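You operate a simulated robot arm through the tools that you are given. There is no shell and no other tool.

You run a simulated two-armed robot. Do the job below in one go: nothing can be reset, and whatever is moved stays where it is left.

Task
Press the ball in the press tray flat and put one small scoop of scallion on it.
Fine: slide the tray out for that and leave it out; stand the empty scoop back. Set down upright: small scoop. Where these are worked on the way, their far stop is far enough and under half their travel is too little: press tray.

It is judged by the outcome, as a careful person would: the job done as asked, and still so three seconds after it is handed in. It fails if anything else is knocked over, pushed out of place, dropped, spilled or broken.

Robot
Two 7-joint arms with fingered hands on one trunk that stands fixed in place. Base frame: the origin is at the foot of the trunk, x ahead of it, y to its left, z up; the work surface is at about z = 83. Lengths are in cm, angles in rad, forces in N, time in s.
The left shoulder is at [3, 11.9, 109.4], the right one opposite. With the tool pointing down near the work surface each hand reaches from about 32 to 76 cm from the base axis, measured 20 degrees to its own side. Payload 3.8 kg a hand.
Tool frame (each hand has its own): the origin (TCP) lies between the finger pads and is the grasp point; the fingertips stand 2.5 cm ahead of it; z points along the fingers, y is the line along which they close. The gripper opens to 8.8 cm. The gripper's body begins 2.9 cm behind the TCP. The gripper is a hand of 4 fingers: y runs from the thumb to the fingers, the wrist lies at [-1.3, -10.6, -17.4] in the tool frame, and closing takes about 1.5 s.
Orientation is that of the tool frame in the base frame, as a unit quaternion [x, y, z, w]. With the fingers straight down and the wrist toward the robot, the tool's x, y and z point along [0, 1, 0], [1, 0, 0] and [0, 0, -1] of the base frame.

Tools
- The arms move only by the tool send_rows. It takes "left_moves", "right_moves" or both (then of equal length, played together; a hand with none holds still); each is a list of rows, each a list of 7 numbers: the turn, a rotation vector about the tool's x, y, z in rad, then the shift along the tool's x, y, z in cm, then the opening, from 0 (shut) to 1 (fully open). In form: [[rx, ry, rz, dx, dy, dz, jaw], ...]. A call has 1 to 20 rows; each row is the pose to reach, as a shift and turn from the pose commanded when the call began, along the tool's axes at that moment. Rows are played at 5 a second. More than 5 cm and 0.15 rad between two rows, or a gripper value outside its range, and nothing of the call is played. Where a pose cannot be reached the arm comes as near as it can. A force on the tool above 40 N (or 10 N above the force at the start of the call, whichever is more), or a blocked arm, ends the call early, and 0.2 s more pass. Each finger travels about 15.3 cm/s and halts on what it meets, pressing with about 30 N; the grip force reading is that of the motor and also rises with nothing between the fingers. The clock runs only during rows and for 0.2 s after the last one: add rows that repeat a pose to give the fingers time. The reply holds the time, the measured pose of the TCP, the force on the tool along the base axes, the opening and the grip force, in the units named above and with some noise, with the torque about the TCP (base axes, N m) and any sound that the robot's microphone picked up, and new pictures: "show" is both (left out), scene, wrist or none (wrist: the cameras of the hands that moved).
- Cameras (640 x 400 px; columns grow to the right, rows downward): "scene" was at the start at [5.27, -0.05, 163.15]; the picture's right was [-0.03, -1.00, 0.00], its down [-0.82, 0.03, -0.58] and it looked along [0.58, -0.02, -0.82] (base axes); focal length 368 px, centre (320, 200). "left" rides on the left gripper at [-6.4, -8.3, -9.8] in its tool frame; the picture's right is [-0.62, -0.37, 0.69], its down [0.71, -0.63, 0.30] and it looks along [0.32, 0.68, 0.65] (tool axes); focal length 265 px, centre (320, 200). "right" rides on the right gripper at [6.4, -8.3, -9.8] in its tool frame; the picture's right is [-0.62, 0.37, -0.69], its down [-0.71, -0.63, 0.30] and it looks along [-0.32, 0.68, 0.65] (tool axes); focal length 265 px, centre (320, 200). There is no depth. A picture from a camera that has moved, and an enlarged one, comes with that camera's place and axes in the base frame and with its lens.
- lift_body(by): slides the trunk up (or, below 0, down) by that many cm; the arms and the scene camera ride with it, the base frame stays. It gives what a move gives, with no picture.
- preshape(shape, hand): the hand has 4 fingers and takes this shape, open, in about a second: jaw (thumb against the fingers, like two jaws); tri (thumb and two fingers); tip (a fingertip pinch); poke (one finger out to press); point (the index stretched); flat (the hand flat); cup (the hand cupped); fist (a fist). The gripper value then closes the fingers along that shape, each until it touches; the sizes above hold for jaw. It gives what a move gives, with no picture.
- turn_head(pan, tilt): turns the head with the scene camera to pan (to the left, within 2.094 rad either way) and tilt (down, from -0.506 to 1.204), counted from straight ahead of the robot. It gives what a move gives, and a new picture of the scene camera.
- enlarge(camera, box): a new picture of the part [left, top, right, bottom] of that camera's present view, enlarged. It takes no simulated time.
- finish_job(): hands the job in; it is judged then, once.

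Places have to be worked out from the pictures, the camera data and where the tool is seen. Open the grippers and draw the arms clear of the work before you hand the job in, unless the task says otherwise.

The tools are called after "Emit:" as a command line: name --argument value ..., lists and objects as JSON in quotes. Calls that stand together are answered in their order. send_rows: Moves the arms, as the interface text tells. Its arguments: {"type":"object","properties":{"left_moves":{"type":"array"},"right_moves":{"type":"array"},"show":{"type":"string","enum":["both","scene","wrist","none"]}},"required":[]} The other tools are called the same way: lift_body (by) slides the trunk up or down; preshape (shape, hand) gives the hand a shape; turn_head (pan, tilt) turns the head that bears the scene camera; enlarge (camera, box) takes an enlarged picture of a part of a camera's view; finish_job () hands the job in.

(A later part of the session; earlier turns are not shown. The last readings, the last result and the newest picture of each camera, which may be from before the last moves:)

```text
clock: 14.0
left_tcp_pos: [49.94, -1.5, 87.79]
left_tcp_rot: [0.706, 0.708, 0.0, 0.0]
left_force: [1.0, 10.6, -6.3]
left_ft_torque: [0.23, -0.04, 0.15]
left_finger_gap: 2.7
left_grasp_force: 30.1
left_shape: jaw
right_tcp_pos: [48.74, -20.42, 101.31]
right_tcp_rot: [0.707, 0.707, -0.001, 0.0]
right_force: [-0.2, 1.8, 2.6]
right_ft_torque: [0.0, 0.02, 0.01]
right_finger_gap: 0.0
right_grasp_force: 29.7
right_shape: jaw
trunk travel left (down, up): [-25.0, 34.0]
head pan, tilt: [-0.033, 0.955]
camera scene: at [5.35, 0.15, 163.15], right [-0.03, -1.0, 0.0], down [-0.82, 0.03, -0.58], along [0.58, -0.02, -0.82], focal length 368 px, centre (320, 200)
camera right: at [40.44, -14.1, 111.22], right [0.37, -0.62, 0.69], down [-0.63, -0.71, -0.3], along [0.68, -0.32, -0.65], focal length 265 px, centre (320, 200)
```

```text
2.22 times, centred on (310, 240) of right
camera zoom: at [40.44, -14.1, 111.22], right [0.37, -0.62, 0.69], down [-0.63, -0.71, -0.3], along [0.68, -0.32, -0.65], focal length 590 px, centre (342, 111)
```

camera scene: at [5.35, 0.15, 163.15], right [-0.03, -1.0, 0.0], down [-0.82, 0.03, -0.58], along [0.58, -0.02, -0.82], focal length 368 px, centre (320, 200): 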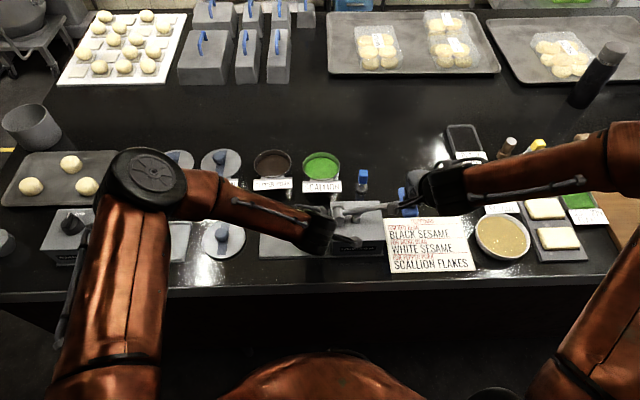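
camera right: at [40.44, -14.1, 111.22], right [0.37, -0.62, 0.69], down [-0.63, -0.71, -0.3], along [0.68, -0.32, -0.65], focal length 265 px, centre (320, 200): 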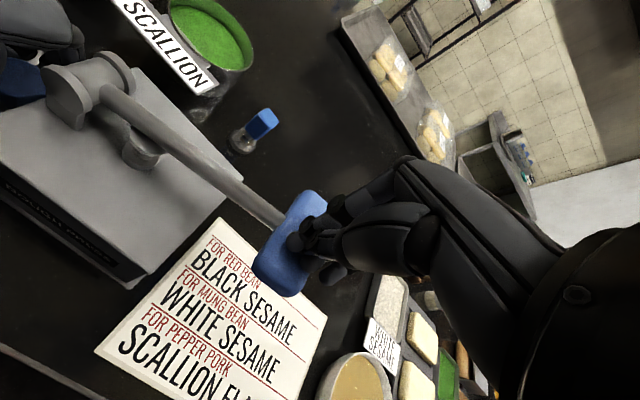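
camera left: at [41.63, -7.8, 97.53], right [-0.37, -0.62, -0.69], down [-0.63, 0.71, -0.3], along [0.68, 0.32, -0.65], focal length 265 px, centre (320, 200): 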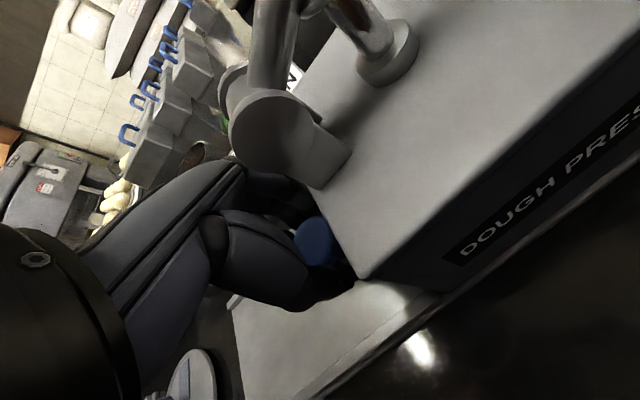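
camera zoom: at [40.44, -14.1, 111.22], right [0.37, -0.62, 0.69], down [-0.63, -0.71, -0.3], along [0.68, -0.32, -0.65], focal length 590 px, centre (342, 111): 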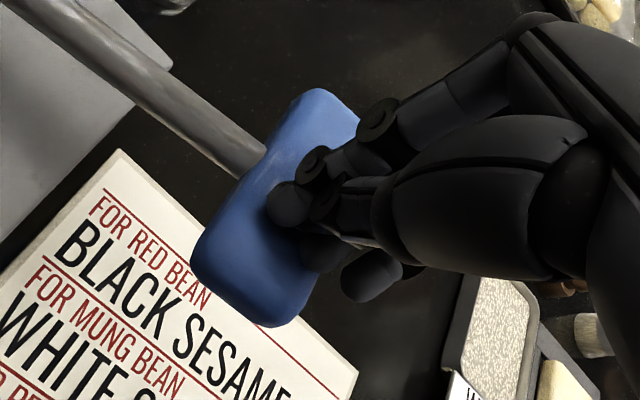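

The lever follows the fingertips with little force. I'll continue down the arc.

Emit:
send_rows --right_moves '[[0, 0, 0, -0.2, 0, 0.65, 0], [0, 0, 0, -0.4, 0, 1.3, 0], [0, 0, 0, -0.55, 0, 2.0, 0], [0, 0, 0, -0.7, 0, 2.7, 0], [0, 0, 0, -0.8, 0, 3.35, 0], [0, 0, 0, -0.9, 0, 4.0, 0], [0, 0, 0, -0.95, 0, 4.7, 0], [0, 0, 0, -1.0, 0, 5.4, 0]]' --show "both"

Emit:
enlarge --camera "scene" --box '[320, 150, 460, 260]'

Emit:
enlarge --camera "right" --box '[100, 50, 420, 330]'

```text
clock: 15.8
left_tcp_pos: [49.93, -1.47, 87.6]
left_tcp_rot: [0.707, 0.707, 0.001, 0.0]
left_force: [1.7, 10.6, -6.5]
left_ft_torque: [0.19, -0.01, 0.1]
left_finger_gap: 2.68
left_grasp_force: 29.8
left_shape: jaw
right_tcp_pos: [48.57, -21.5, 95.85]
right_tcp_rot: [0.707, 0.707, -0.001, 0.0]
right_force: [-0.4, 0.2, 1.0]
right_ft_torque: [-0.01, -0.02, 0.04]
right_finger_gap: 0.01
right_grasp_force: 29.9
right_shape: jaw
trunk travel left (down, up): [-25.0, 34.0]
head pan, tilt: [-0.033, 0.955]
camera scene: at [5.34, 0.12, 163.14], right [-0.03, -1.0, 0.0], down [-0.82, 0.03, -0.58], along [0.58, -0.02, -0.82], focal length 368 px, centre (320, 200)
camera right: at [40.44, -15.13, 105.77], right [0.37, -0.62, 0.69], down [-0.63, -0.71, -0.3], along [0.68, -0.32, -0.65], focal length 265 px, centre (320, 200)
```

scene: 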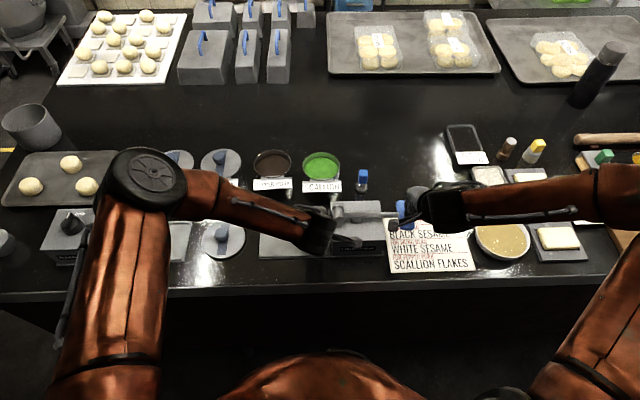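
right: 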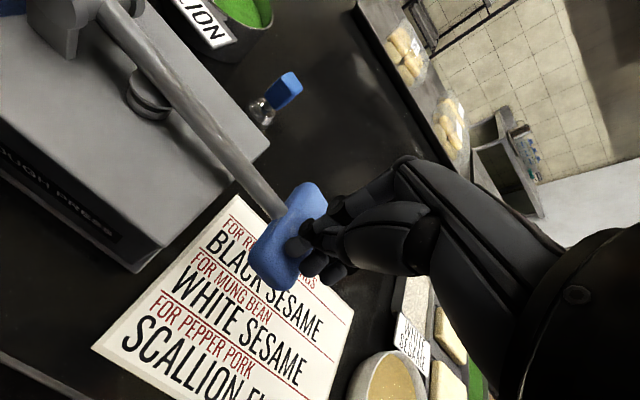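

```text
3.64 times, centred on (390, 205) of scene
camera zoom: at [5.34, 0.12, 163.14], right [-0.03, -1.0, 0.0], down [-0.82, 0.03, -0.58], along [0.58, -0.02, -0.82], focal length 1339 px, centre (66, 182)
```

zoom: 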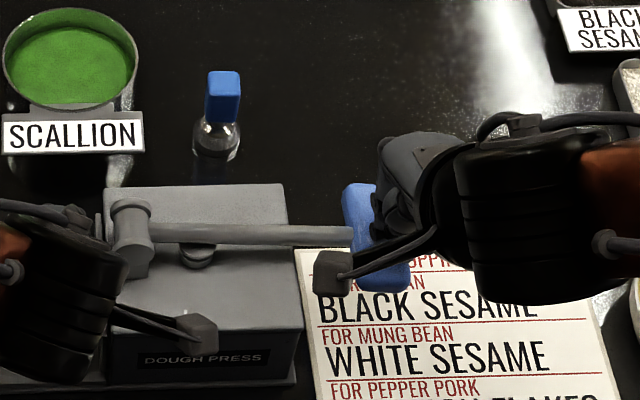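

```text
1.43 times, centred on (260, 190) of right
camera zoom: at [40.44, -15.13, 105.77], right [0.37, -0.62, 0.69], down [-0.63, -0.71, -0.3], along [0.68, -0.32, -0.65], focal length 379 px, centre (406, 214)
```

zoom: 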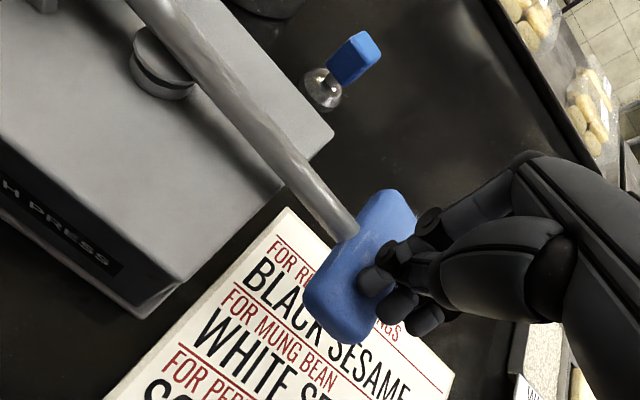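

The lever is about level and still moving freely. I'll keep pressing down until it meets its stop.

Emit:
send_rows --right_moves '[[0, 0, 0, 0, 0, 0.5, 0], [0, 0, 0, 0, 0, 1.0, 0], [0, 0, 0, 0, 0, 1.5, 0], [0, 0, 0, 0.05, 0, 2.0, 0], [0, 0, 0, 0.1, 0, 2.5, 0], [0, 0, 0, 0.1, 0, 3.0, 0], [0, 0, 0, 0.2, 0, 3.5, 0], [0, 0, 0, 0.25, 0, 4.0, 0], [0, 0, 0, 0.3, 0, 4.4, 0]]' --show "both"

Emit:
enlarge --camera "scene" --box '[320, 150, 460, 260]'

Emit:
enlarge --camera "right" --box '[0, 0, 420, 300]'

```text
clock: 17.1
left_tcp_pos: [49.98, -1.48, 87.74]
left_tcp_rot: [0.706, 0.708, 0.001, -0.001]
left_force: [3.5, 5.1, -5.2]
left_ft_torque: [0.07, -0.07, 0.01]
left_finger_gap: 2.66
left_grasp_force: 29.7
left_shape: jaw
right_tcp_pos: [49.21, -21.37, 94.13]
right_tcp_rot: [0.706, 0.708, 0.006, 0.008]
right_force: [-0.5, -0.7, 16.5]
right_ft_torque: [0.09, 0.1, 0.01]
right_finger_gap: 0.01
right_grasp_force: 30.0
right_shape: jaw
trunk travel left (down, up): [-25.0, 34.0]
head pan, tilt: [-0.033, 0.955]
stopped in row 6 (right hand): the force on the tool passed its limit at 45 N (the readings are from after the stop); the commanded pose is now the measured one
camera scene: at [5.17, -0.04, 163.15], right [-0.03, -1.0, 0.0], down [-0.82, 0.03, -0.58], along [0.58, -0.02, -0.82], focal length 368 px, centre (320, 200)
camera right: at [40.71, -15.08, 103.74], right [0.36, -0.62, 0.7], down [-0.62, -0.72, -0.31], along [0.7, -0.32, -0.64], focal length 265 px, centre (320, 200)
```

scene: 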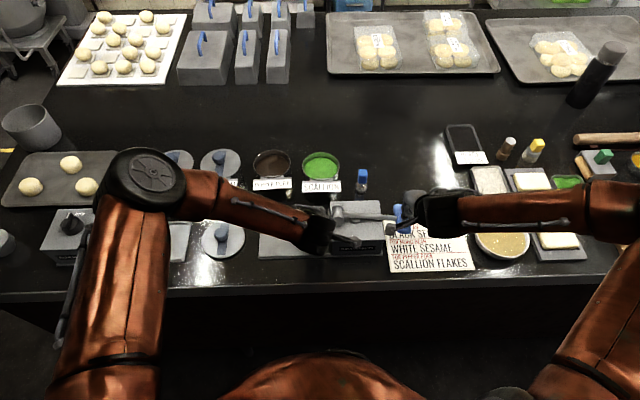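
right: 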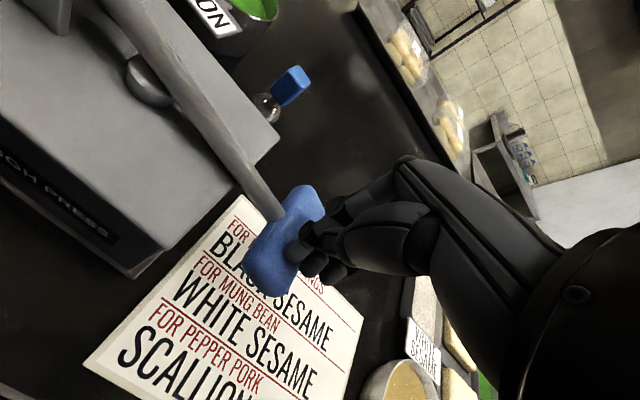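

```text
3.64 times, centred on (390, 205) of scene
camera zoom: at [5.17, -0.04, 163.15], right [-0.03, -1.0, 0.0], down [-0.82, 0.03, -0.58], along [0.58, -0.02, -0.82], focal length 1339 px, centre (66, 182)
```

zoom: 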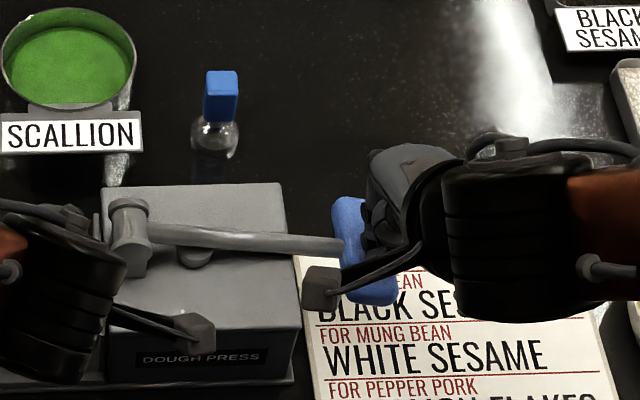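

```text
1.33 times, centred on (210, 150) of right
camera zoom: at [40.71, -15.08, 103.74], right [0.36, -0.62, 0.7], down [-0.62, -0.72, -0.31], along [0.7, -0.32, -0.64], focal length 354 px, centre (467, 267)
```

zoom: 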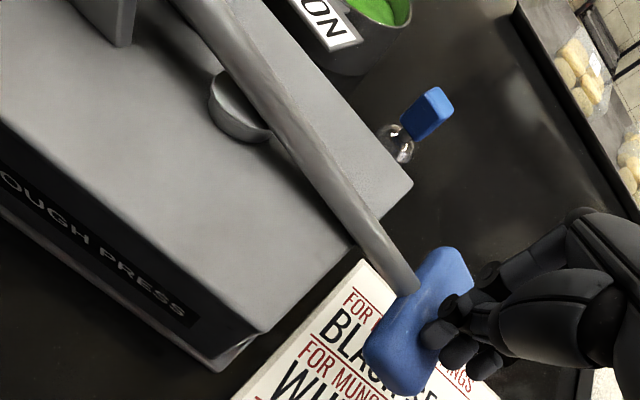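

The press met firm resistance (45 N) with the lever just past level. I'll press once more gently and hold, to be sure that it's the stop.

Emit:
send_rows --right_moves '[[0, 0, 0, 0, 0, 0.15, 0], [0, 0, 0, 0, 0, 0.3, 0], [0, 0, 0, 0, 0, 0.45, 0], [0, 0, 0, 0, 0, 0.6, 0], [0, 0, 0, 0, 0, 0.6, 0], [0, 0, 0, 0, 0, 0.7, 0], [0, 0, 0, 0, 0, 0.8, 0], [0, 0, 0, 0, 0, 0.8, 0]]' --show "wrist"

```text
clock: 17.9
left_tcp_pos: [49.79, -1.32, 87.67]
left_tcp_rot: [0.706, 0.708, 0.001, 0.0]
left_force: [3.7, 1.0, -3.5]
left_ft_torque: [0.03, -0.02, -0.03]
left_finger_gap: 2.69
left_grasp_force: 29.8
left_shape: jaw
right_tcp_pos: [49.55, -21.47, 94.0]
right_tcp_rot: [0.705, 0.709, 0.009, 0.013]
right_force: [-2.5, -2.2, 16.9]
right_ft_torque: [0.1, 0.17, 0.01]
right_finger_gap: 0.0
right_grasp_force: 29.8
right_shape: jaw
trunk travel left (down, up): [-25.0, 34.0]
head pan, tilt: [-0.033, 0.955]
stopped in row 3 (right hand): the force on the tool passed its limit at 41 N (the readings are from after the stop); the commanded pose is now the measured one
camera right: at [40.94, -15.08, 103.56], right [0.35, -0.61, 0.71], down [-0.62, -0.72, -0.32], along [0.7, -0.32, -0.63], focal length 265 px, centre (320, 200)
```

right: 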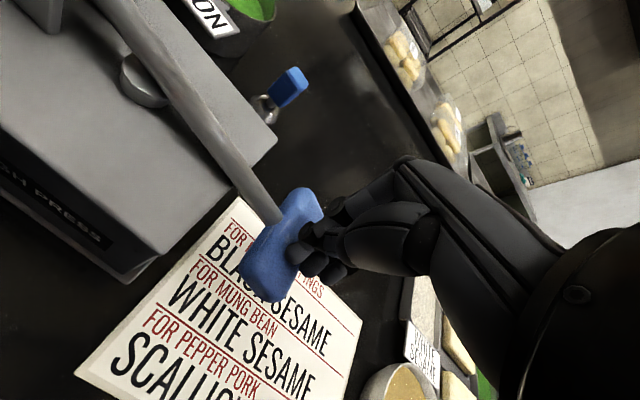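

That's the stop: no further travel. Now I'll raise the right hand and see whether the lever returns by itself.

Emit:
send_rows --right_moves '[[0, 0, 0, 0, 0, -1, 0], [0, 0, 0, 0, 0, -2, 0], [0, 0, 0, 0, 0, -3.5, 0], [0, 0, 0, 0, 0, -5, 0], [0, 0, 0, 0, 0, -5, 0]]' --show "both"

Emit:
enlarge --camera "scene" --box '[300, 150, 460, 270]'

```text
clock: 19.1
left_tcp_pos: [49.96, -1.46, 87.63]
left_tcp_rot: [0.707, 0.707, 0.001, -0.001]
left_force: [0.1, 5.4, -2.8]
left_ft_torque: [0.12, 0.04, 0.05]
left_finger_gap: 2.68
left_grasp_force: 29.9
left_shape: jaw
right_tcp_pos: [49.34, -21.46, 98.82]
right_tcp_rot: [0.706, 0.708, 0.007, 0.011]
right_force: [0.5, 0.0, 0.4]
right_ft_torque: [0.02, 0.03, -0.01]
right_finger_gap: 0.02
right_grasp_force: 30.1
right_shape: jaw
trunk travel left (down, up): [-25.0, 34.0]
head pan, tilt: [-0.033, 0.955]
camera scene: at [5.3, 0.04, 163.15], right [-0.03, -1.0, 0.0], down [-0.82, 0.03, -0.58], along [0.58, -0.02, -0.82], focal length 368 px, centre (320, 200)
camera right: at [40.82, -15.02, 108.37], right [0.35, -0.61, 0.7], down [-0.62, -0.72, -0.32], along [0.7, -0.32, -0.64], focal length 265 px, centre (320, 200)
```

scene: 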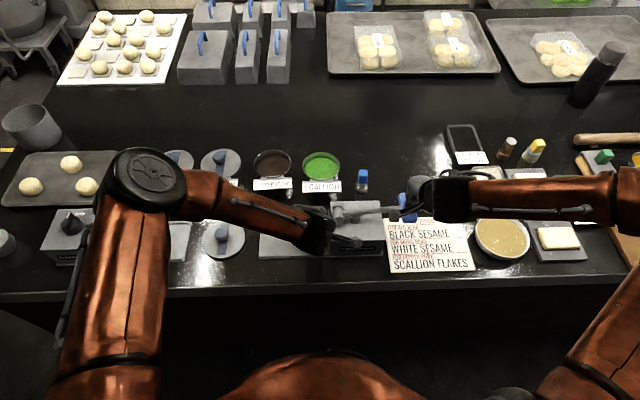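
right: 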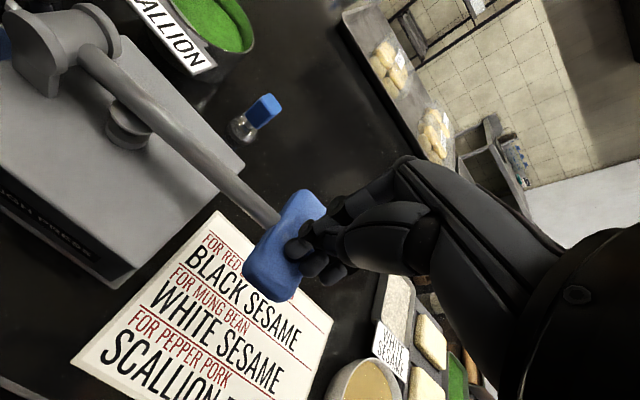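

```text
3.33 times, centred on (380, 210) of scene
camera zoom: at [5.3, 0.04, 163.15], right [-0.03, -1.0, 0.0], down [-0.82, 0.03, -0.58], along [0.58, -0.02, -0.82], focal length 1227 px, centre (120, 167)
```

zoom: 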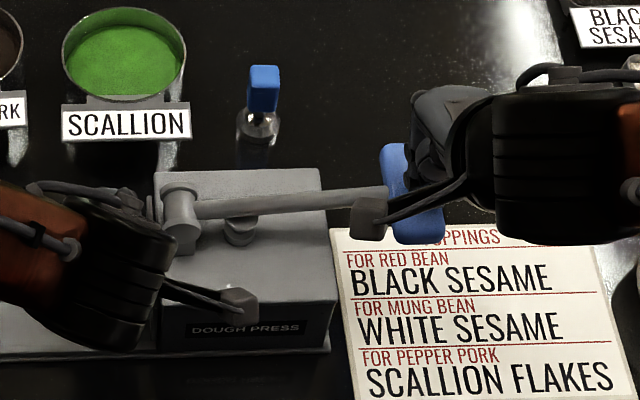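

The lever springs back up with the hand. I'll let it rise gently to its top and lift the right hand clear.

Emit:
send_rows --right_moves '[[0, 0, 0, 0.2, 0, -1, 0], [0, 0, 0, 0.5, 0, -2, 0], [0, 0, 0, 0.9, 0, -3, 0], [0, 0, 0, 1.4, 0, -4, 0], [0, 0, 0, 1.9, 0, -5, 0], [0, 0, 0, 2.3, 0, -6, 0], [0, 0, 0, 2.3, 0, -7, 0], [0, 0, 0, 2.3, 0, -9, 0], [0, 0, 0, 2.3, 0, -12, 0], [0, 0, 0, 1, 0, -15, 0], [0, 0, 0, -1, 0, -18, 0], [0, 0, 0, -1, 0, -18, 0]]' --show "both"

Emit:
enlarge --camera "scene" --box '[300, 150, 460, 270]'

```text
clock: 21.7
left_tcp_pos: [49.84, -1.48, 87.68]
left_tcp_rot: [0.707, 0.708, 0.001, 0.0]
left_force: [0.0, 6.3, -4.5]
left_ft_torque: [0.12, 0.06, 0.04]
left_finger_gap: 2.68
left_grasp_force: 29.9
left_shape: jaw
right_tcp_pos: [48.78, -22.27, 116.87]
right_tcp_rot: [0.706, 0.708, 0.008, 0.01]
right_force: [0.2, -0.4, -0.1]
right_ft_torque: [-0.01, -0.03, 0.0]
right_finger_gap: 0.01
right_grasp_force: 30.0
right_shape: jaw
trunk travel left (down, up): [-25.0, 34.0]
head pan, tilt: [-0.033, 0.955]
camera scene: at [5.31, 0.04, 163.15], right [-0.03, -1.0, 0.0], down [-0.82, 0.03, -0.58], along [0.58, -0.02, -0.82], focal length 368 px, centre (320, 200)
camera right: at [40.33, -15.91, 126.5], right [0.35, -0.62, 0.7], down [-0.62, -0.72, -0.32], along [0.7, -0.33, -0.63], focal length 265 px, centre (320, 200)
```

scene: 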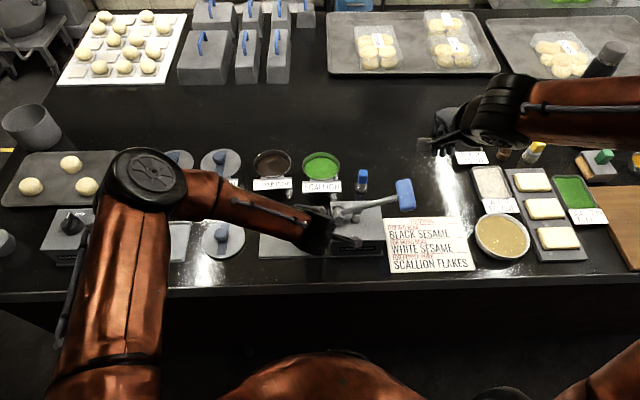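
right: 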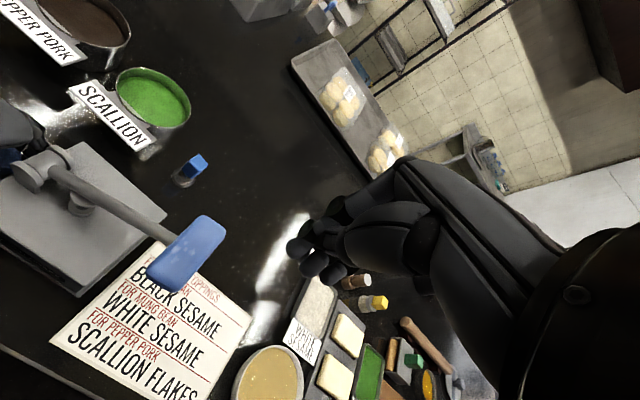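

```text
3.33 times, centred on (380, 210) of scene
camera zoom: at [5.31, 0.04, 163.15], right [-0.03, -1.0, 0.0], down [-0.82, 0.03, -0.58], along [0.58, -0.02, -0.82], focal length 1227 px, centre (120, 167)
```

zoom: 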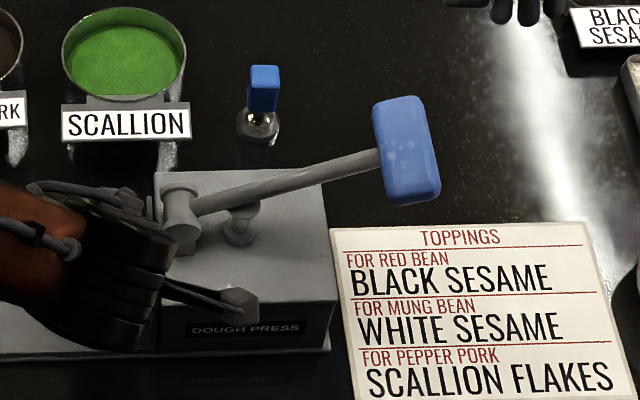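

The lever is fully up again. Now I'll slide the tray back out (+y about 12 cm) with the left hand still on the knob.

Emit:
send_rows --left_moves '[[0, 0, 0, 0.4, 0, 0, 0.1], [0, 0, 0, 1.0, 0, 0, 0.1], [0, 0, 0, 1.7, 0, 0, 0.1], [0, 0, 0, 2.4, 0, 0, 0.1], [0, 0, 0, 3.1, 0, 0, 0.1], [0, 0, 0, 3.8, 0, 0, 0.1], [0, 0, 0, 4.5, 0, 0, 0.1], [0, 0, 0, 5.2, 0, 0, 0.1], [0, 0, 0, 5.9, 0, 0, 0.1], [0, 0, 0, 6.6, 0, 0, 0.1], [0, 0, 0, 7.3, 0, 0, 0.1], [0, 0, 0, 8.0, 0, 0, 0.1], [0, 0, 0, 8.7, 0, 0, 0.1], [0, 0, 0, 9.4, 0, 0, 0.1], [0, 0, 0, 10.0, 0, 0, 0.1], [0, 0, 0, 10.6, 0, 0, 0.1], [0, 0, 0, 11.1, 0, 0, 0.1], [0, 0, 0, 11.5, 0, 0, 0.1], [0, 0, 0, 11.8, 0, 0, 0.1], [0, 0, 0, 11.8, 0, 0, 0.1]]' --show "both"

Emit:
enlarge --camera "scene" --box '[230, 170, 390, 270]'

```text
clock: 25.9
left_tcp_pos: [49.98, 10.36, 87.6]
left_tcp_rot: [0.706, 0.708, 0.0, -0.001]
left_force: [0.0, 1.4, -4.1]
left_ft_torque: [-0.01, 0.09, -0.03]
left_finger_gap: 2.66
left_grasp_force: 30.3
left_shape: jaw
right_tcp_pos: [48.72, -22.35, 116.92]
right_tcp_rot: [0.706, 0.708, 0.007, 0.01]
right_force: [0.1, 0.8, -0.6]
right_ft_torque: [-0.04, -0.02, -0.02]
right_finger_gap: 0.0
right_grasp_force: 30.1
right_shape: jaw
trunk travel left (down, up): [-25.0, 34.0]
head pan, tilt: [-0.033, 0.955]
camera scene: at [5.33, -0.02, 163.15], right [-0.03, -1.0, 0.0], down [-0.82, 0.03, -0.58], along [0.58, -0.02, -0.82], focal length 368 px, centre (320, 200)
camera left: at [41.64, 3.97, 97.48], right [-0.37, -0.62, -0.69], down [-0.63, 0.71, -0.3], along [0.68, 0.33, -0.65], focal length 265 px, centre (320, 200)
```

scene: 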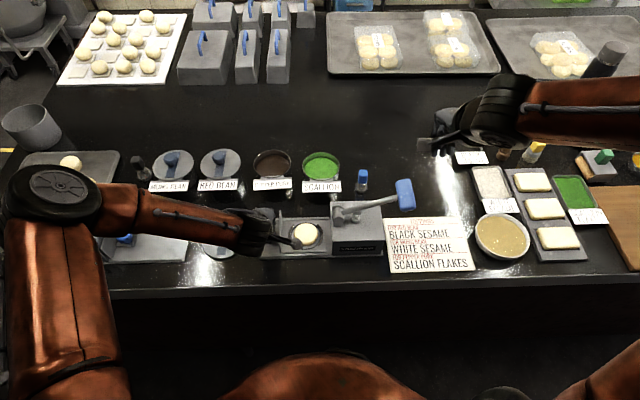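
left: 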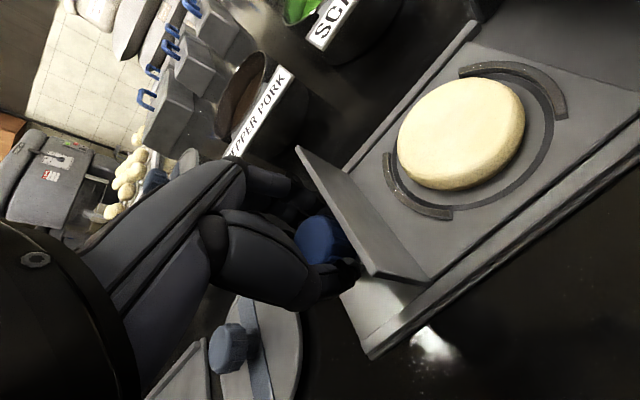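

```text
4.00 times, centred on (310, 220) of scene
camera zoom: at [5.33, -0.02, 163.15], right [-0.03, -1.0, 0.0], down [-0.82, 0.03, -0.58], along [0.58, -0.02, -0.82], focal length 1473 px, centre (360, 120)
```

zoom: 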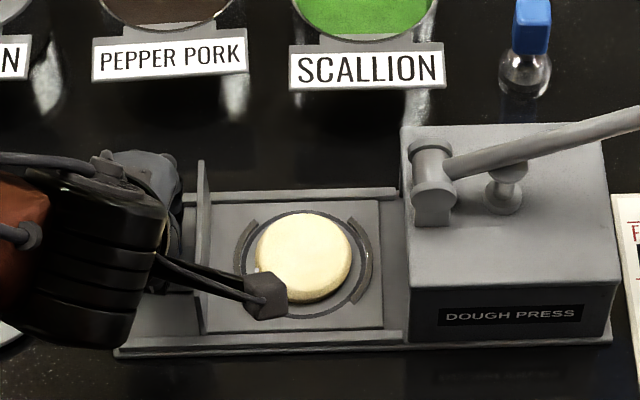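

The ball came out as a wide disc. I'll check its thickness closely before letting go of the knob.

Emit:
enlarge --camera "left" --box '[340, 40, 600, 240]'

Emit:
enlarge --camera "scene" --box '[270, 205, 334, 250]'

```text
2.00 times, centred on (470, 140) of left
camera zoom: at [41.64, 3.97, 97.48], right [-0.37, -0.62, -0.69], down [-0.63, 0.71, -0.3], along [0.68, 0.33, -0.65], focal length 531 px, centre (20, 320)
```

zoom: 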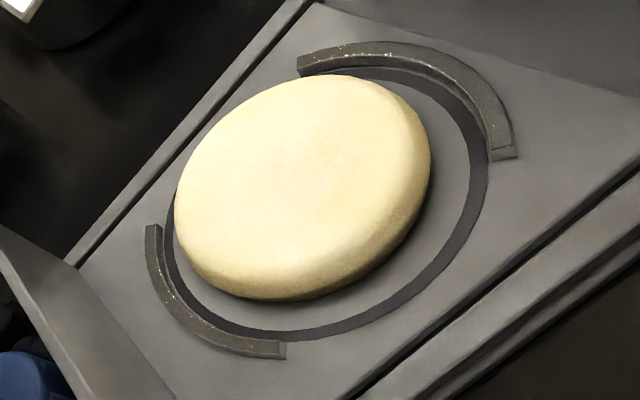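

```text
8.89 times, centred on (302, 228) of scene
camera zoom: at [5.33, -0.02, 163.15], right [-0.03, -1.0, 0.0], down [-0.82, 0.03, -0.58], along [0.58, -0.02, -0.82], focal length 3273 px, centre (480, -44)
```

zoom: 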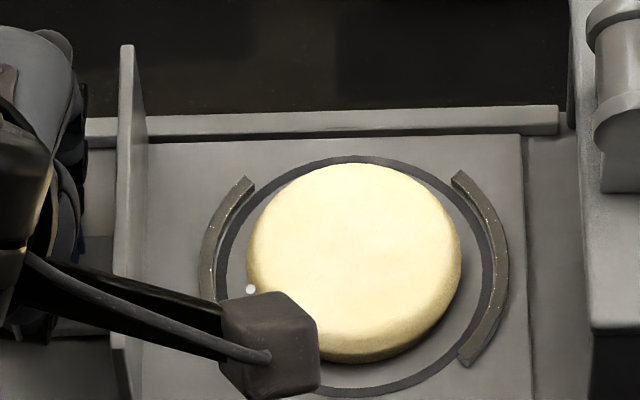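

The dough is a clean flat disc about 1.2 cm thick, centred at about (49.9, 2.0). I'll open the left hand, lift it straight up and move it away to the left.

Emit:
send_rows --left_moves '[[0, 0, 0, 0, 0, 0, 0.3], [0, 0, 0, 0, 0, 0, 0.5], [0, 0, 0, 0, 0, 0, 0.6], [0, 0, 0, 0, 0, 0, 0.6], [0, 0, 0, 0, 0, -1, 0.6], [0, 0, 0, 0, 0, -3, 0.6], [0, 0, 0, 0, 0, -6, 0.6], [0, 0, 0, 0, 0, -10, 0.6], [0, 0, 0, 0, 0, -14, 0.6], [0, 0, 0, 2, -1, -18, 0.6], [0, 0, 0, 5, -2, -22, 0.6], [0, 0, 0, 9, -3, -25, 0.6], [0, 0, 0, 12, -4, -28, 0.6], [0, 0, 0, 14, -4, -30, 0.6], [0, 0, 0, 14, -4, -30, 0.6]]' --show "both"

Emit:
enlarge --camera "scene" --box '[240, 140, 400, 265]'

```text
refused: row 11 steps farther than a row can; nothing moved
```

```text
3.20 times, centred on (320, 202) of scene
camera zoom: at [5.33, -0.02, 163.15], right [-0.03, -1.0, 0.0], down [-0.82, 0.03, -0.58], along [0.58, -0.02, -0.82], focal length 1178 px, centre (320, 192)
```

zoom: 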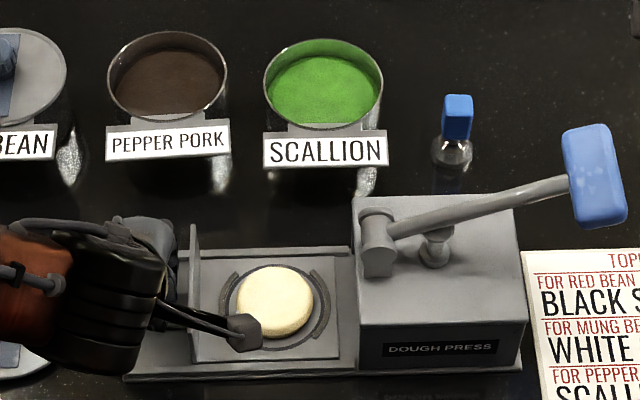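

The call was refused for one step over 5 cm. I'll resend the same retreat with smaller steps.

Emit:
send_rows --left_moves '[[0, 0, 0, 0, 0, 0, 0.3], [0, 0, 0, 0, 0, 0, 0.5], [0, 0, 0, 0, 0, 0, 0.6], [0, 0, 0, 0, 0, 0, 0.6], [0, 0, 0, 0, 0, -1, 0.6], [0, 0, 0, 0, 0, -3, 0.6], [0, 0, 0, 0, 0, -6, 0.6], [0, 0, 0, 0, 0, -9, 0.6], [0, 0, 0, 0, 0, -12, 0.6], [0, 0, 0, 1, -0.5, -15, 0.6], [0, 0, 0, 3, -1, -18, 0.6], [0, 0, 0, 5, -2, -21, 0.6], [0, 0, 0, 8, -3, -24, 0.6], [0, 0, 0, 11, -4, -26, 0.6], [0, 0, 0, 14, -4, -28, 0.6], [0, 0, 0, 14, -4, -28, 0.6]]' --show "both"

Emit:
enlarge --camera "scene" --box '[240, 140, 400, 265]'

```text
clock: 29.3
left_tcp_pos: [45.9, 24.23, 115.68]
left_tcp_rot: [0.706, 0.708, 0.0, -0.001]
left_force: [0.9, 0.0, 0.1]
left_ft_torque: [-0.01, -0.06, 0.0]
left_finger_gap: 5.25
left_grasp_force: 0.0
left_shape: jaw
right_tcp_pos: [48.78, -22.31, 116.84]
right_tcp_rot: [0.706, 0.708, 0.006, 0.011]
right_force: [-0.3, 0.0, 0.0]
right_ft_torque: [-0.02, -0.03, 0.04]
right_finger_gap: 0.0
right_grasp_force: 30.2
right_shape: jaw
trunk travel left (down, up): [-25.0, 34.0]
head pan, tilt: [-0.033, 0.955]
camera scene: at [5.31, -0.05, 163.15], right [-0.03, -1.0, 0.0], down [-0.82, 0.03, -0.58], along [0.58, -0.02, -0.82], focal length 368 px, centre (320, 200)
camera left: at [37.59, 17.85, 125.53], right [-0.37, -0.62, -0.69], down [-0.63, 0.71, -0.3], along [0.68, 0.33, -0.65], focal length 265 px, centre (320, 200)
```

scene: 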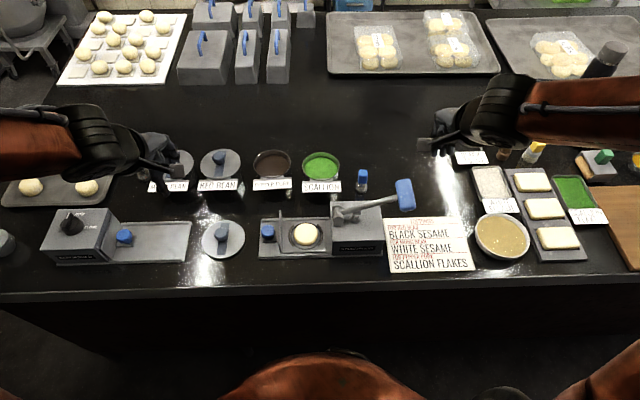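
left: 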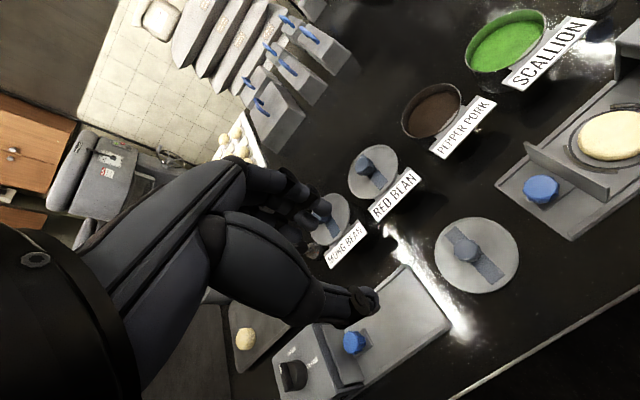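

```text
3.20 times, centred on (320, 202) of scene
camera zoom: at [5.31, -0.05, 163.15], right [-0.03, -1.0, 0.0], down [-0.82, 0.03, -0.58], along [0.58, -0.02, -0.82], focal length 1178 px, centre (320, 192)
```

zoom: 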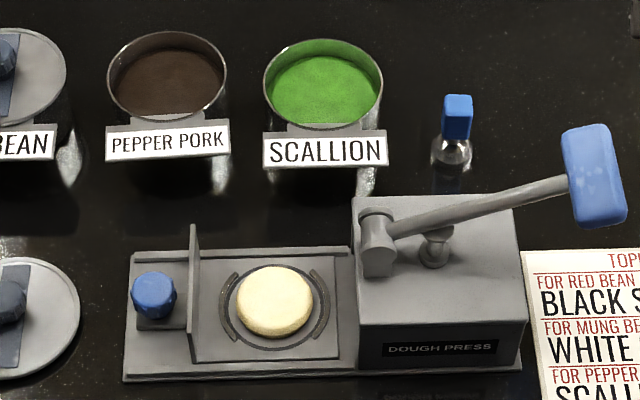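

The tray is out with the flat disc and the knob is freed. Before choosing how to hold the scoop I'll look at it in high zoom from several cameras.

Emit:
enlarge --camera "right" --box '[164, 142, 220, 198]'

Emit:
enlarge --camera "scene" --box '[346, 164, 378, 196]'

Emit:
enlarge --camera "scene" --box '[120, 145, 160, 185]'

Emit:
enlarge --camera "left" --box '[560, 0, 640, 50]'

```text
7.14 times, centred on (192, 170) of right
camera zoom: at [40.34, -15.96, 126.45], right [0.35, -0.62, 0.7], down [-0.62, -0.72, -0.32], along [0.7, -0.33, -0.64], focal length 1896 px, centre (1234, 414)
```

zoom: 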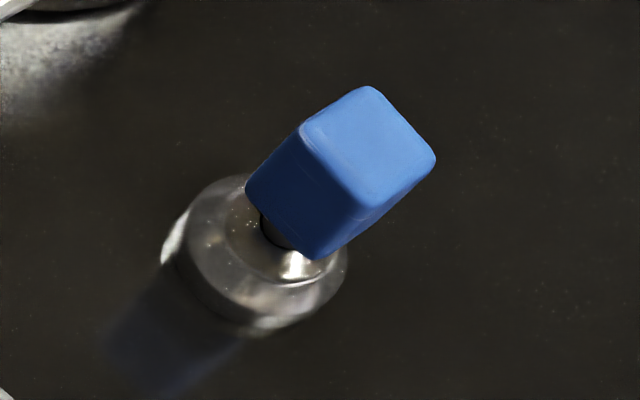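

```text
12.50 times, centred on (362, 180) of scene
camera zoom: at [5.31, -0.05, 163.15], right [-0.03, -1.0, 0.0], down [-0.82, 0.03, -0.58], along [0.58, -0.02, -0.82], focal length 4602 px, centre (-205, 450)
```

zoom: 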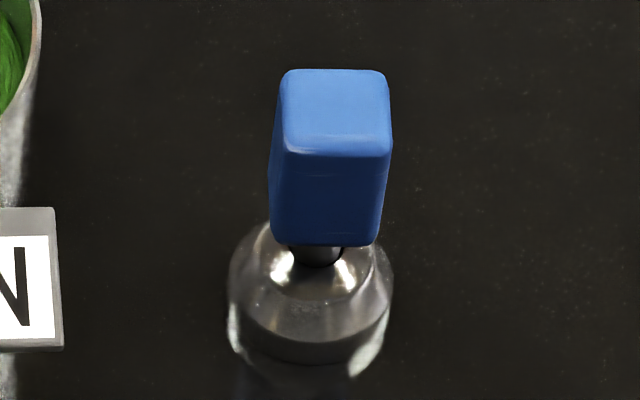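

```text
10.00 times, centred on (140, 165) of scene
camera zoom: at [5.31, -0.05, 163.15], right [-0.03, -1.0, 0.0], down [-0.82, 0.03, -0.58], along [0.58, -0.02, -0.82], focal length 3682 px, centre (2120, 550)
```

zoom: 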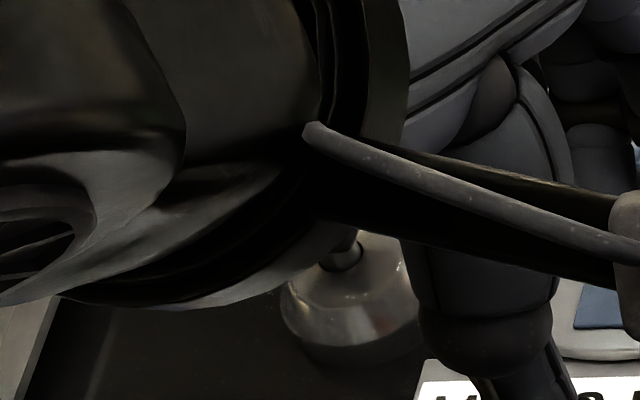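

```text
8.00 times, centred on (600, 25) of left
camera zoom: at [37.59, 17.85, 125.53], right [-0.37, -0.62, -0.69], down [-0.63, 0.71, -0.3], along [0.68, 0.33, -0.65], focal length 2123 px, centre (-1920, 1600)
```

zoom: 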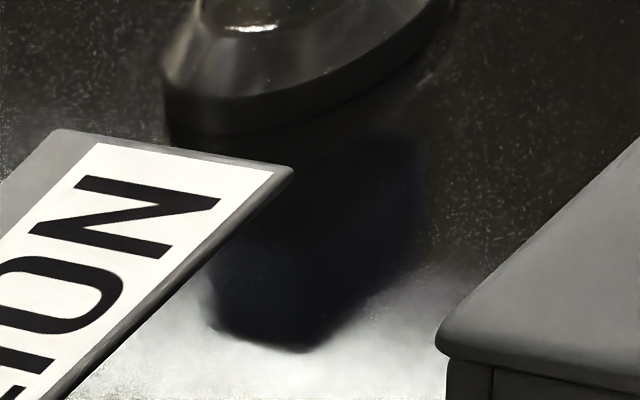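

The scoop is a small metal bowl with a stem and a blue block handle on top; I need to know whether the bowl is open upward. I'll zoom harder on the bowl itself.

Emit:
enlarge --camera "right" --box '[174, 162, 200, 180]'

Emit:
enlarge --camera "scene" --box '[354, 178, 370, 194]'

```text
16.00 times, centred on (187, 171) of right
camera zoom: at [40.34, -15.96, 126.45], right [0.35, -0.62, 0.7], down [-0.62, -0.72, -0.32], along [0.7, -0.33, -0.64], focal length 4246 px, centre (2448, 664)
```

zoom: 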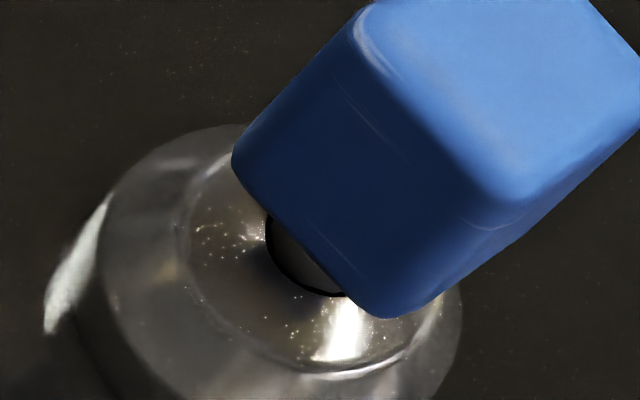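

```text
16.00 times, centred on (362, 186) of scene
camera zoom: at [5.31, -0.05, 163.15], right [-0.03, -1.0, 0.0], down [-0.82, 0.03, -0.58], along [0.58, -0.02, -0.82], focal length 5891 px, centre (-352, 424)
```

zoom: 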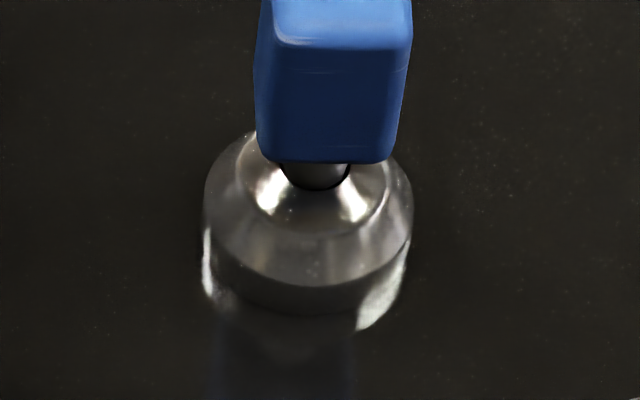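

The scoop is a small bell-shaped cup with its handle block (about 2.2 × 2.1 × 3 cm, top z≈89) at roughly (65.7, -13.3). The right forearm would pass over the raised lever there, so I'll use the left arm from above with a slight yaw. First I'll retreat the right hand and bring the left hand high over the scoop.

Emit:
send_rows --left_moves '[[0, 0, 0, -2, 2, 0, 0.6], [0, 0, 0.035, -5, 4, 0, 0.6], [0, 0, 0.07, -8.5, 6, 0, 0.6], [0, 0, 0.105, -12, 8, 0, 0.6], [0, 0, 0.14, -15.5, 10, 0.2, 0.6], [0, 0, 0.175, -19, 12, 0.5, 0.6], [0, 0, 0.21, -22.5, 14, 0.8, 0.6], [0, 0, 0.245, -26, 15.5, 1.2, 0.6], [0, 0, 0.28, -29.5, 17, 1.6, 0.6], [0, 0, 0.315, -33, 18.5, 2, 0.6], [0, 0, 0.349, -36, 19.4, 2.4, 0.6], [0, 0, 0.349, -37.5, 19.8, 2.7, 0.6], [0, 0, 0.349, -37.5, 19.8, 2.7, 0.6]]' --right_moves '[[0, 0, 0, -2, -1, -0.5, 0], [0, 0, 0, -4, -2, -1, 0], [0, 0, 0, -7, -3, -1.5, 0], [0, 0, 0, -10, -4, -2, 0], [0, 0, 0, -13, -5, -2, 0], [0, 0, 0, -15, -5, -2, 0.2], [0, 0, 0, -16, -5, -2, 0.2], [0, 0, 0, -16, -5, -2, 0.2], [0, 0, 0, -16, -5, -2, 0.2], [0, 0, 0, -16, -5, -2, 0.2], [0, 0, 0, -16, -5, -2, 0.2], [0, 0, 0, -16, -5, -2, 0.2], [0, 0, 0, -16, -5, -2, 0.2]]' --show "both"

```text
clock: 32.1
left_tcp_pos: [65.79, -13.18, 112.88]
left_tcp_rot: [0.819, 0.574, 0.001, -0.001]
left_force: [0.0, 0.4, -0.4]
left_ft_torque: [0.03, 0.02, 0.0]
left_finger_gap: 5.25
left_grasp_force: 0.1
left_shape: jaw
right_tcp_pos: [44.02, -38.35, 118.73]
right_tcp_rot: [0.706, 0.708, 0.007, 0.011]
right_force: [-0.2, -0.4, 0.2]
right_ft_torque: [0.01, 0.02, -0.01]
right_finger_gap: 0.85
right_grasp_force: 0.0
right_shape: jaw
trunk travel left (down, up): [-25.0, 34.0]
head pan, tilt: [-0.033, 0.955]
camera scene: at [5.27, -0.03, 163.15], right [-0.03, -1.0, 0.0], down [-0.82, 0.03, -0.58], along [0.58, -0.02, -0.82], focal length 368 px, centre (320, 200)
camera right: at [35.39, -31.99, 128.33], right [0.35, -0.62, 0.7], down [-0.62, -0.72, -0.32], along [0.7, -0.33, -0.64], focal length 265 px, centre (320, 200)
camera left: at [55.7, -16.35, 122.76], right [-0.56, -0.46, -0.69], down [-0.35, 0.89, -0.3], along [0.75, 0.07, -0.65], focal length 265 px, centre (320, 200)
```

scene: 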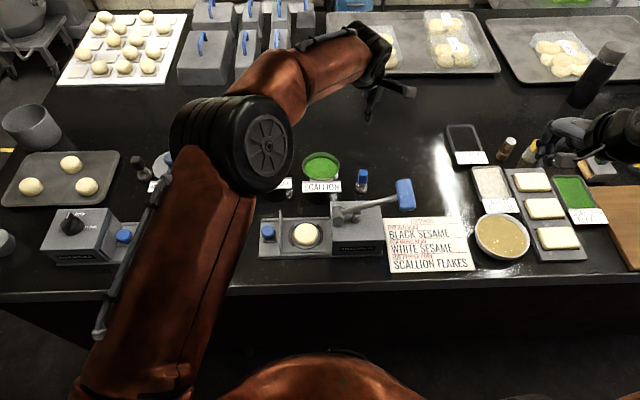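
right: 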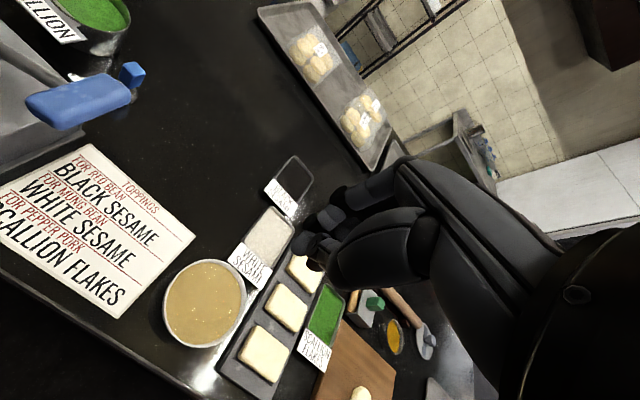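
left: 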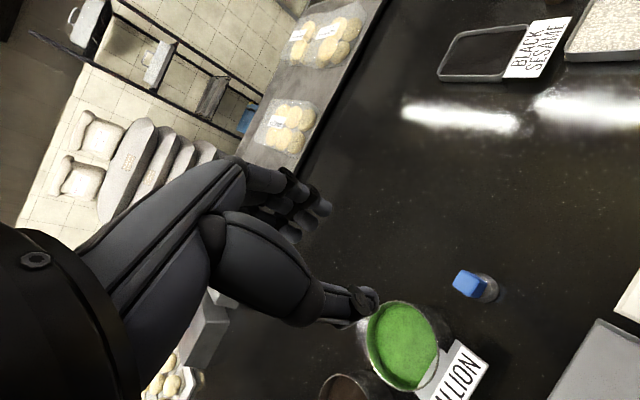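

The left hand is above the scoop. I'll enlarge its view of the scoop to refine the handle's place and orientation.

Emit:
enlarge --camera "left" --box '[440, 255, 520, 315]'

Emit:
enlarge --camera "scene" --box '[320, 60, 440, 220]'

```text
6.67 times, centred on (480, 285) of left
camera zoom: at [55.7, -16.35, 122.76], right [-0.56, -0.46, -0.69], down [-0.35, 0.89, -0.3], along [0.75, 0.07, -0.65], focal length 1769 px, centre (-747, -367)
```

zoom: 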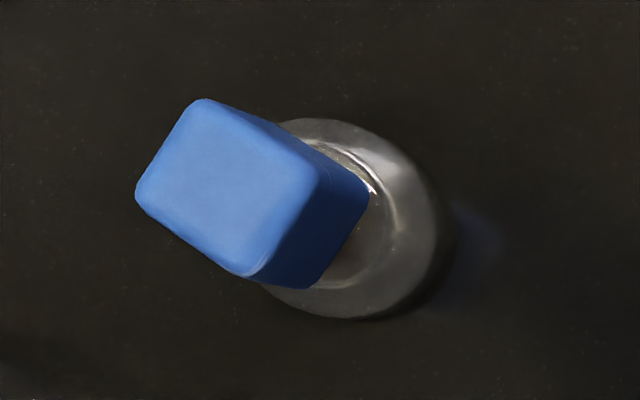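

```text
2.50 times, centred on (380, 140) of scene
camera zoom: at [5.27, -0.03, 163.15], right [-0.03, -1.0, 0.0], down [-0.82, 0.03, -0.58], along [0.58, -0.02, -0.82], focal length 920 px, centre (170, 350)
```

zoom: 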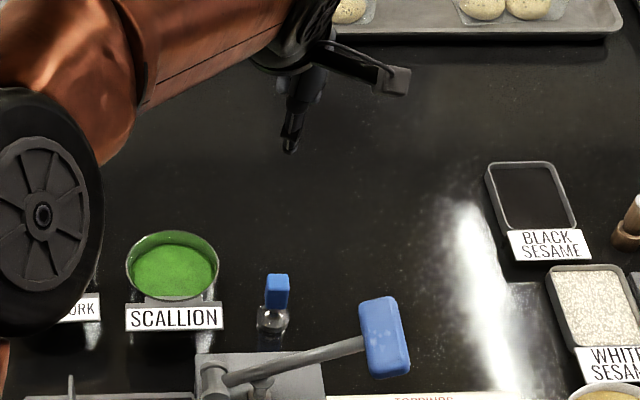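

The handle block is axis-aligned, about 2.1 cm square, centred at (65.6, -13.6). I'll lower the left hand to about z 95 and check alignment again.

Emit:
send_rows --left_moves '[[0, 0, 0, -0.1, 0, 3, 0.6], [0, 0, 0, -0.2, -0.05, 6, 0.6], [0, 0, 0, -0.3, -0.1, 9, 0.6], [0, 0, 0, -0.4, -0.1, 12, 0.6], [0, 0, 0, -0.43, -0.1, 15, 0.6], [0, 0, 0, -0.43, -0.1, 17.5, 0.6], [0, 0, 0, -0.43, -0.1, 17.5, 0.6]]' --show "both"

Emit:
enlarge --camera "left" --box '[280, 180, 480, 340]'

Emit:
enlarge --camera "scene" --box '[300, 110, 420, 220]'

```text
clock: 33.7
left_tcp_pos: [65.47, -13.54, 95.5]
left_tcp_rot: [0.819, 0.574, 0.001, 0.0]
left_force: [-0.4, 0.3, -1.1]
left_ft_torque: [0.0, 0.05, 0.01]
left_finger_gap: 5.26
left_grasp_force: 0.0
left_shape: jaw
right_tcp_pos: [43.97, -38.32, 118.75]
right_tcp_rot: [0.706, 0.708, 0.007, 0.01]
right_force: [0.3, -0.4, -0.3]
right_ft_torque: [0.01, -0.01, -0.01]
right_finger_gap: 0.86
right_grasp_force: 0.1
right_shape: jaw
trunk travel left (down, up): [-25.0, 34.0]
head pan, tilt: [-0.033, 0.955]
camera scene: at [5.26, -0.06, 163.15], right [-0.03, -1.0, 0.0], down [-0.82, 0.03, -0.58], along [0.58, -0.02, -0.82], focal length 368 px, centre (320, 200)
camera left: at [55.51, -16.69, 105.3], right [-0.56, -0.46, -0.69], down [-0.35, 0.89, -0.3], along [0.75, 0.07, -0.65], focal length 265 px, centre (320, 200)
```

scene: 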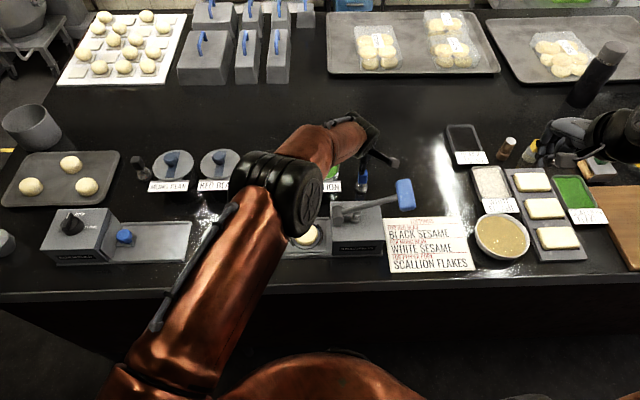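
left: 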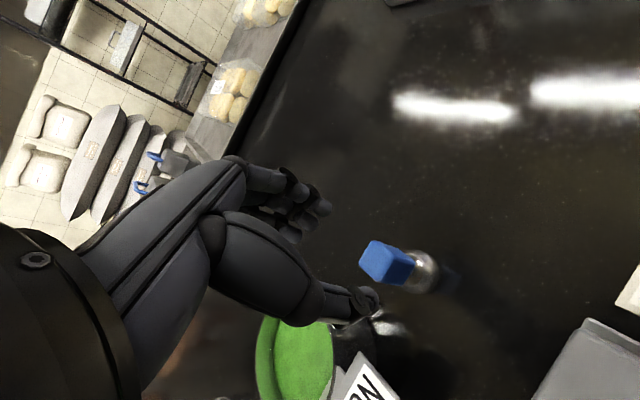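

```text
2.50 times, centred on (380, 260) of left
camera zoom: at [55.51, -16.69, 105.3], right [-0.56, -0.46, -0.69], down [-0.35, 0.89, -0.3], along [0.75, 0.07, -0.65], focal length 664 px, centre (170, 50)
```

zoom: 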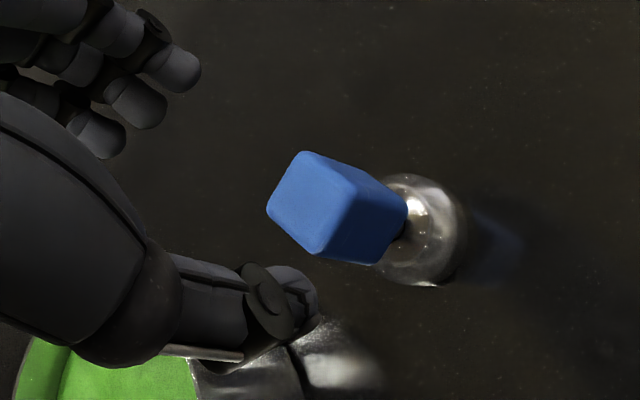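

```text
3.64 times, centred on (360, 165) of scene
camera zoom: at [5.26, -0.06, 163.15], right [-0.03, -1.0, 0.0], down [-0.82, 0.03, -0.58], along [0.58, -0.02, -0.82], focal length 1339 px, centre (174, 327)
```

zoom: 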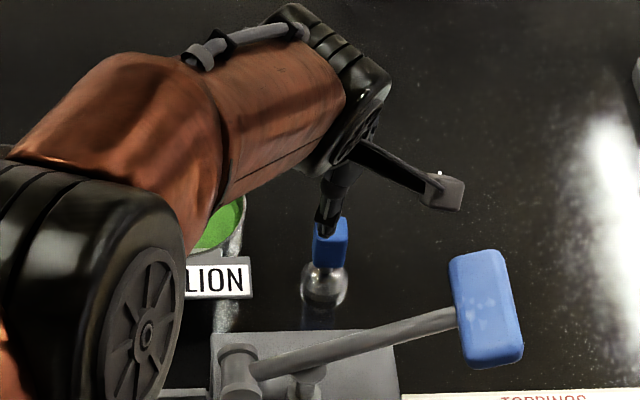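

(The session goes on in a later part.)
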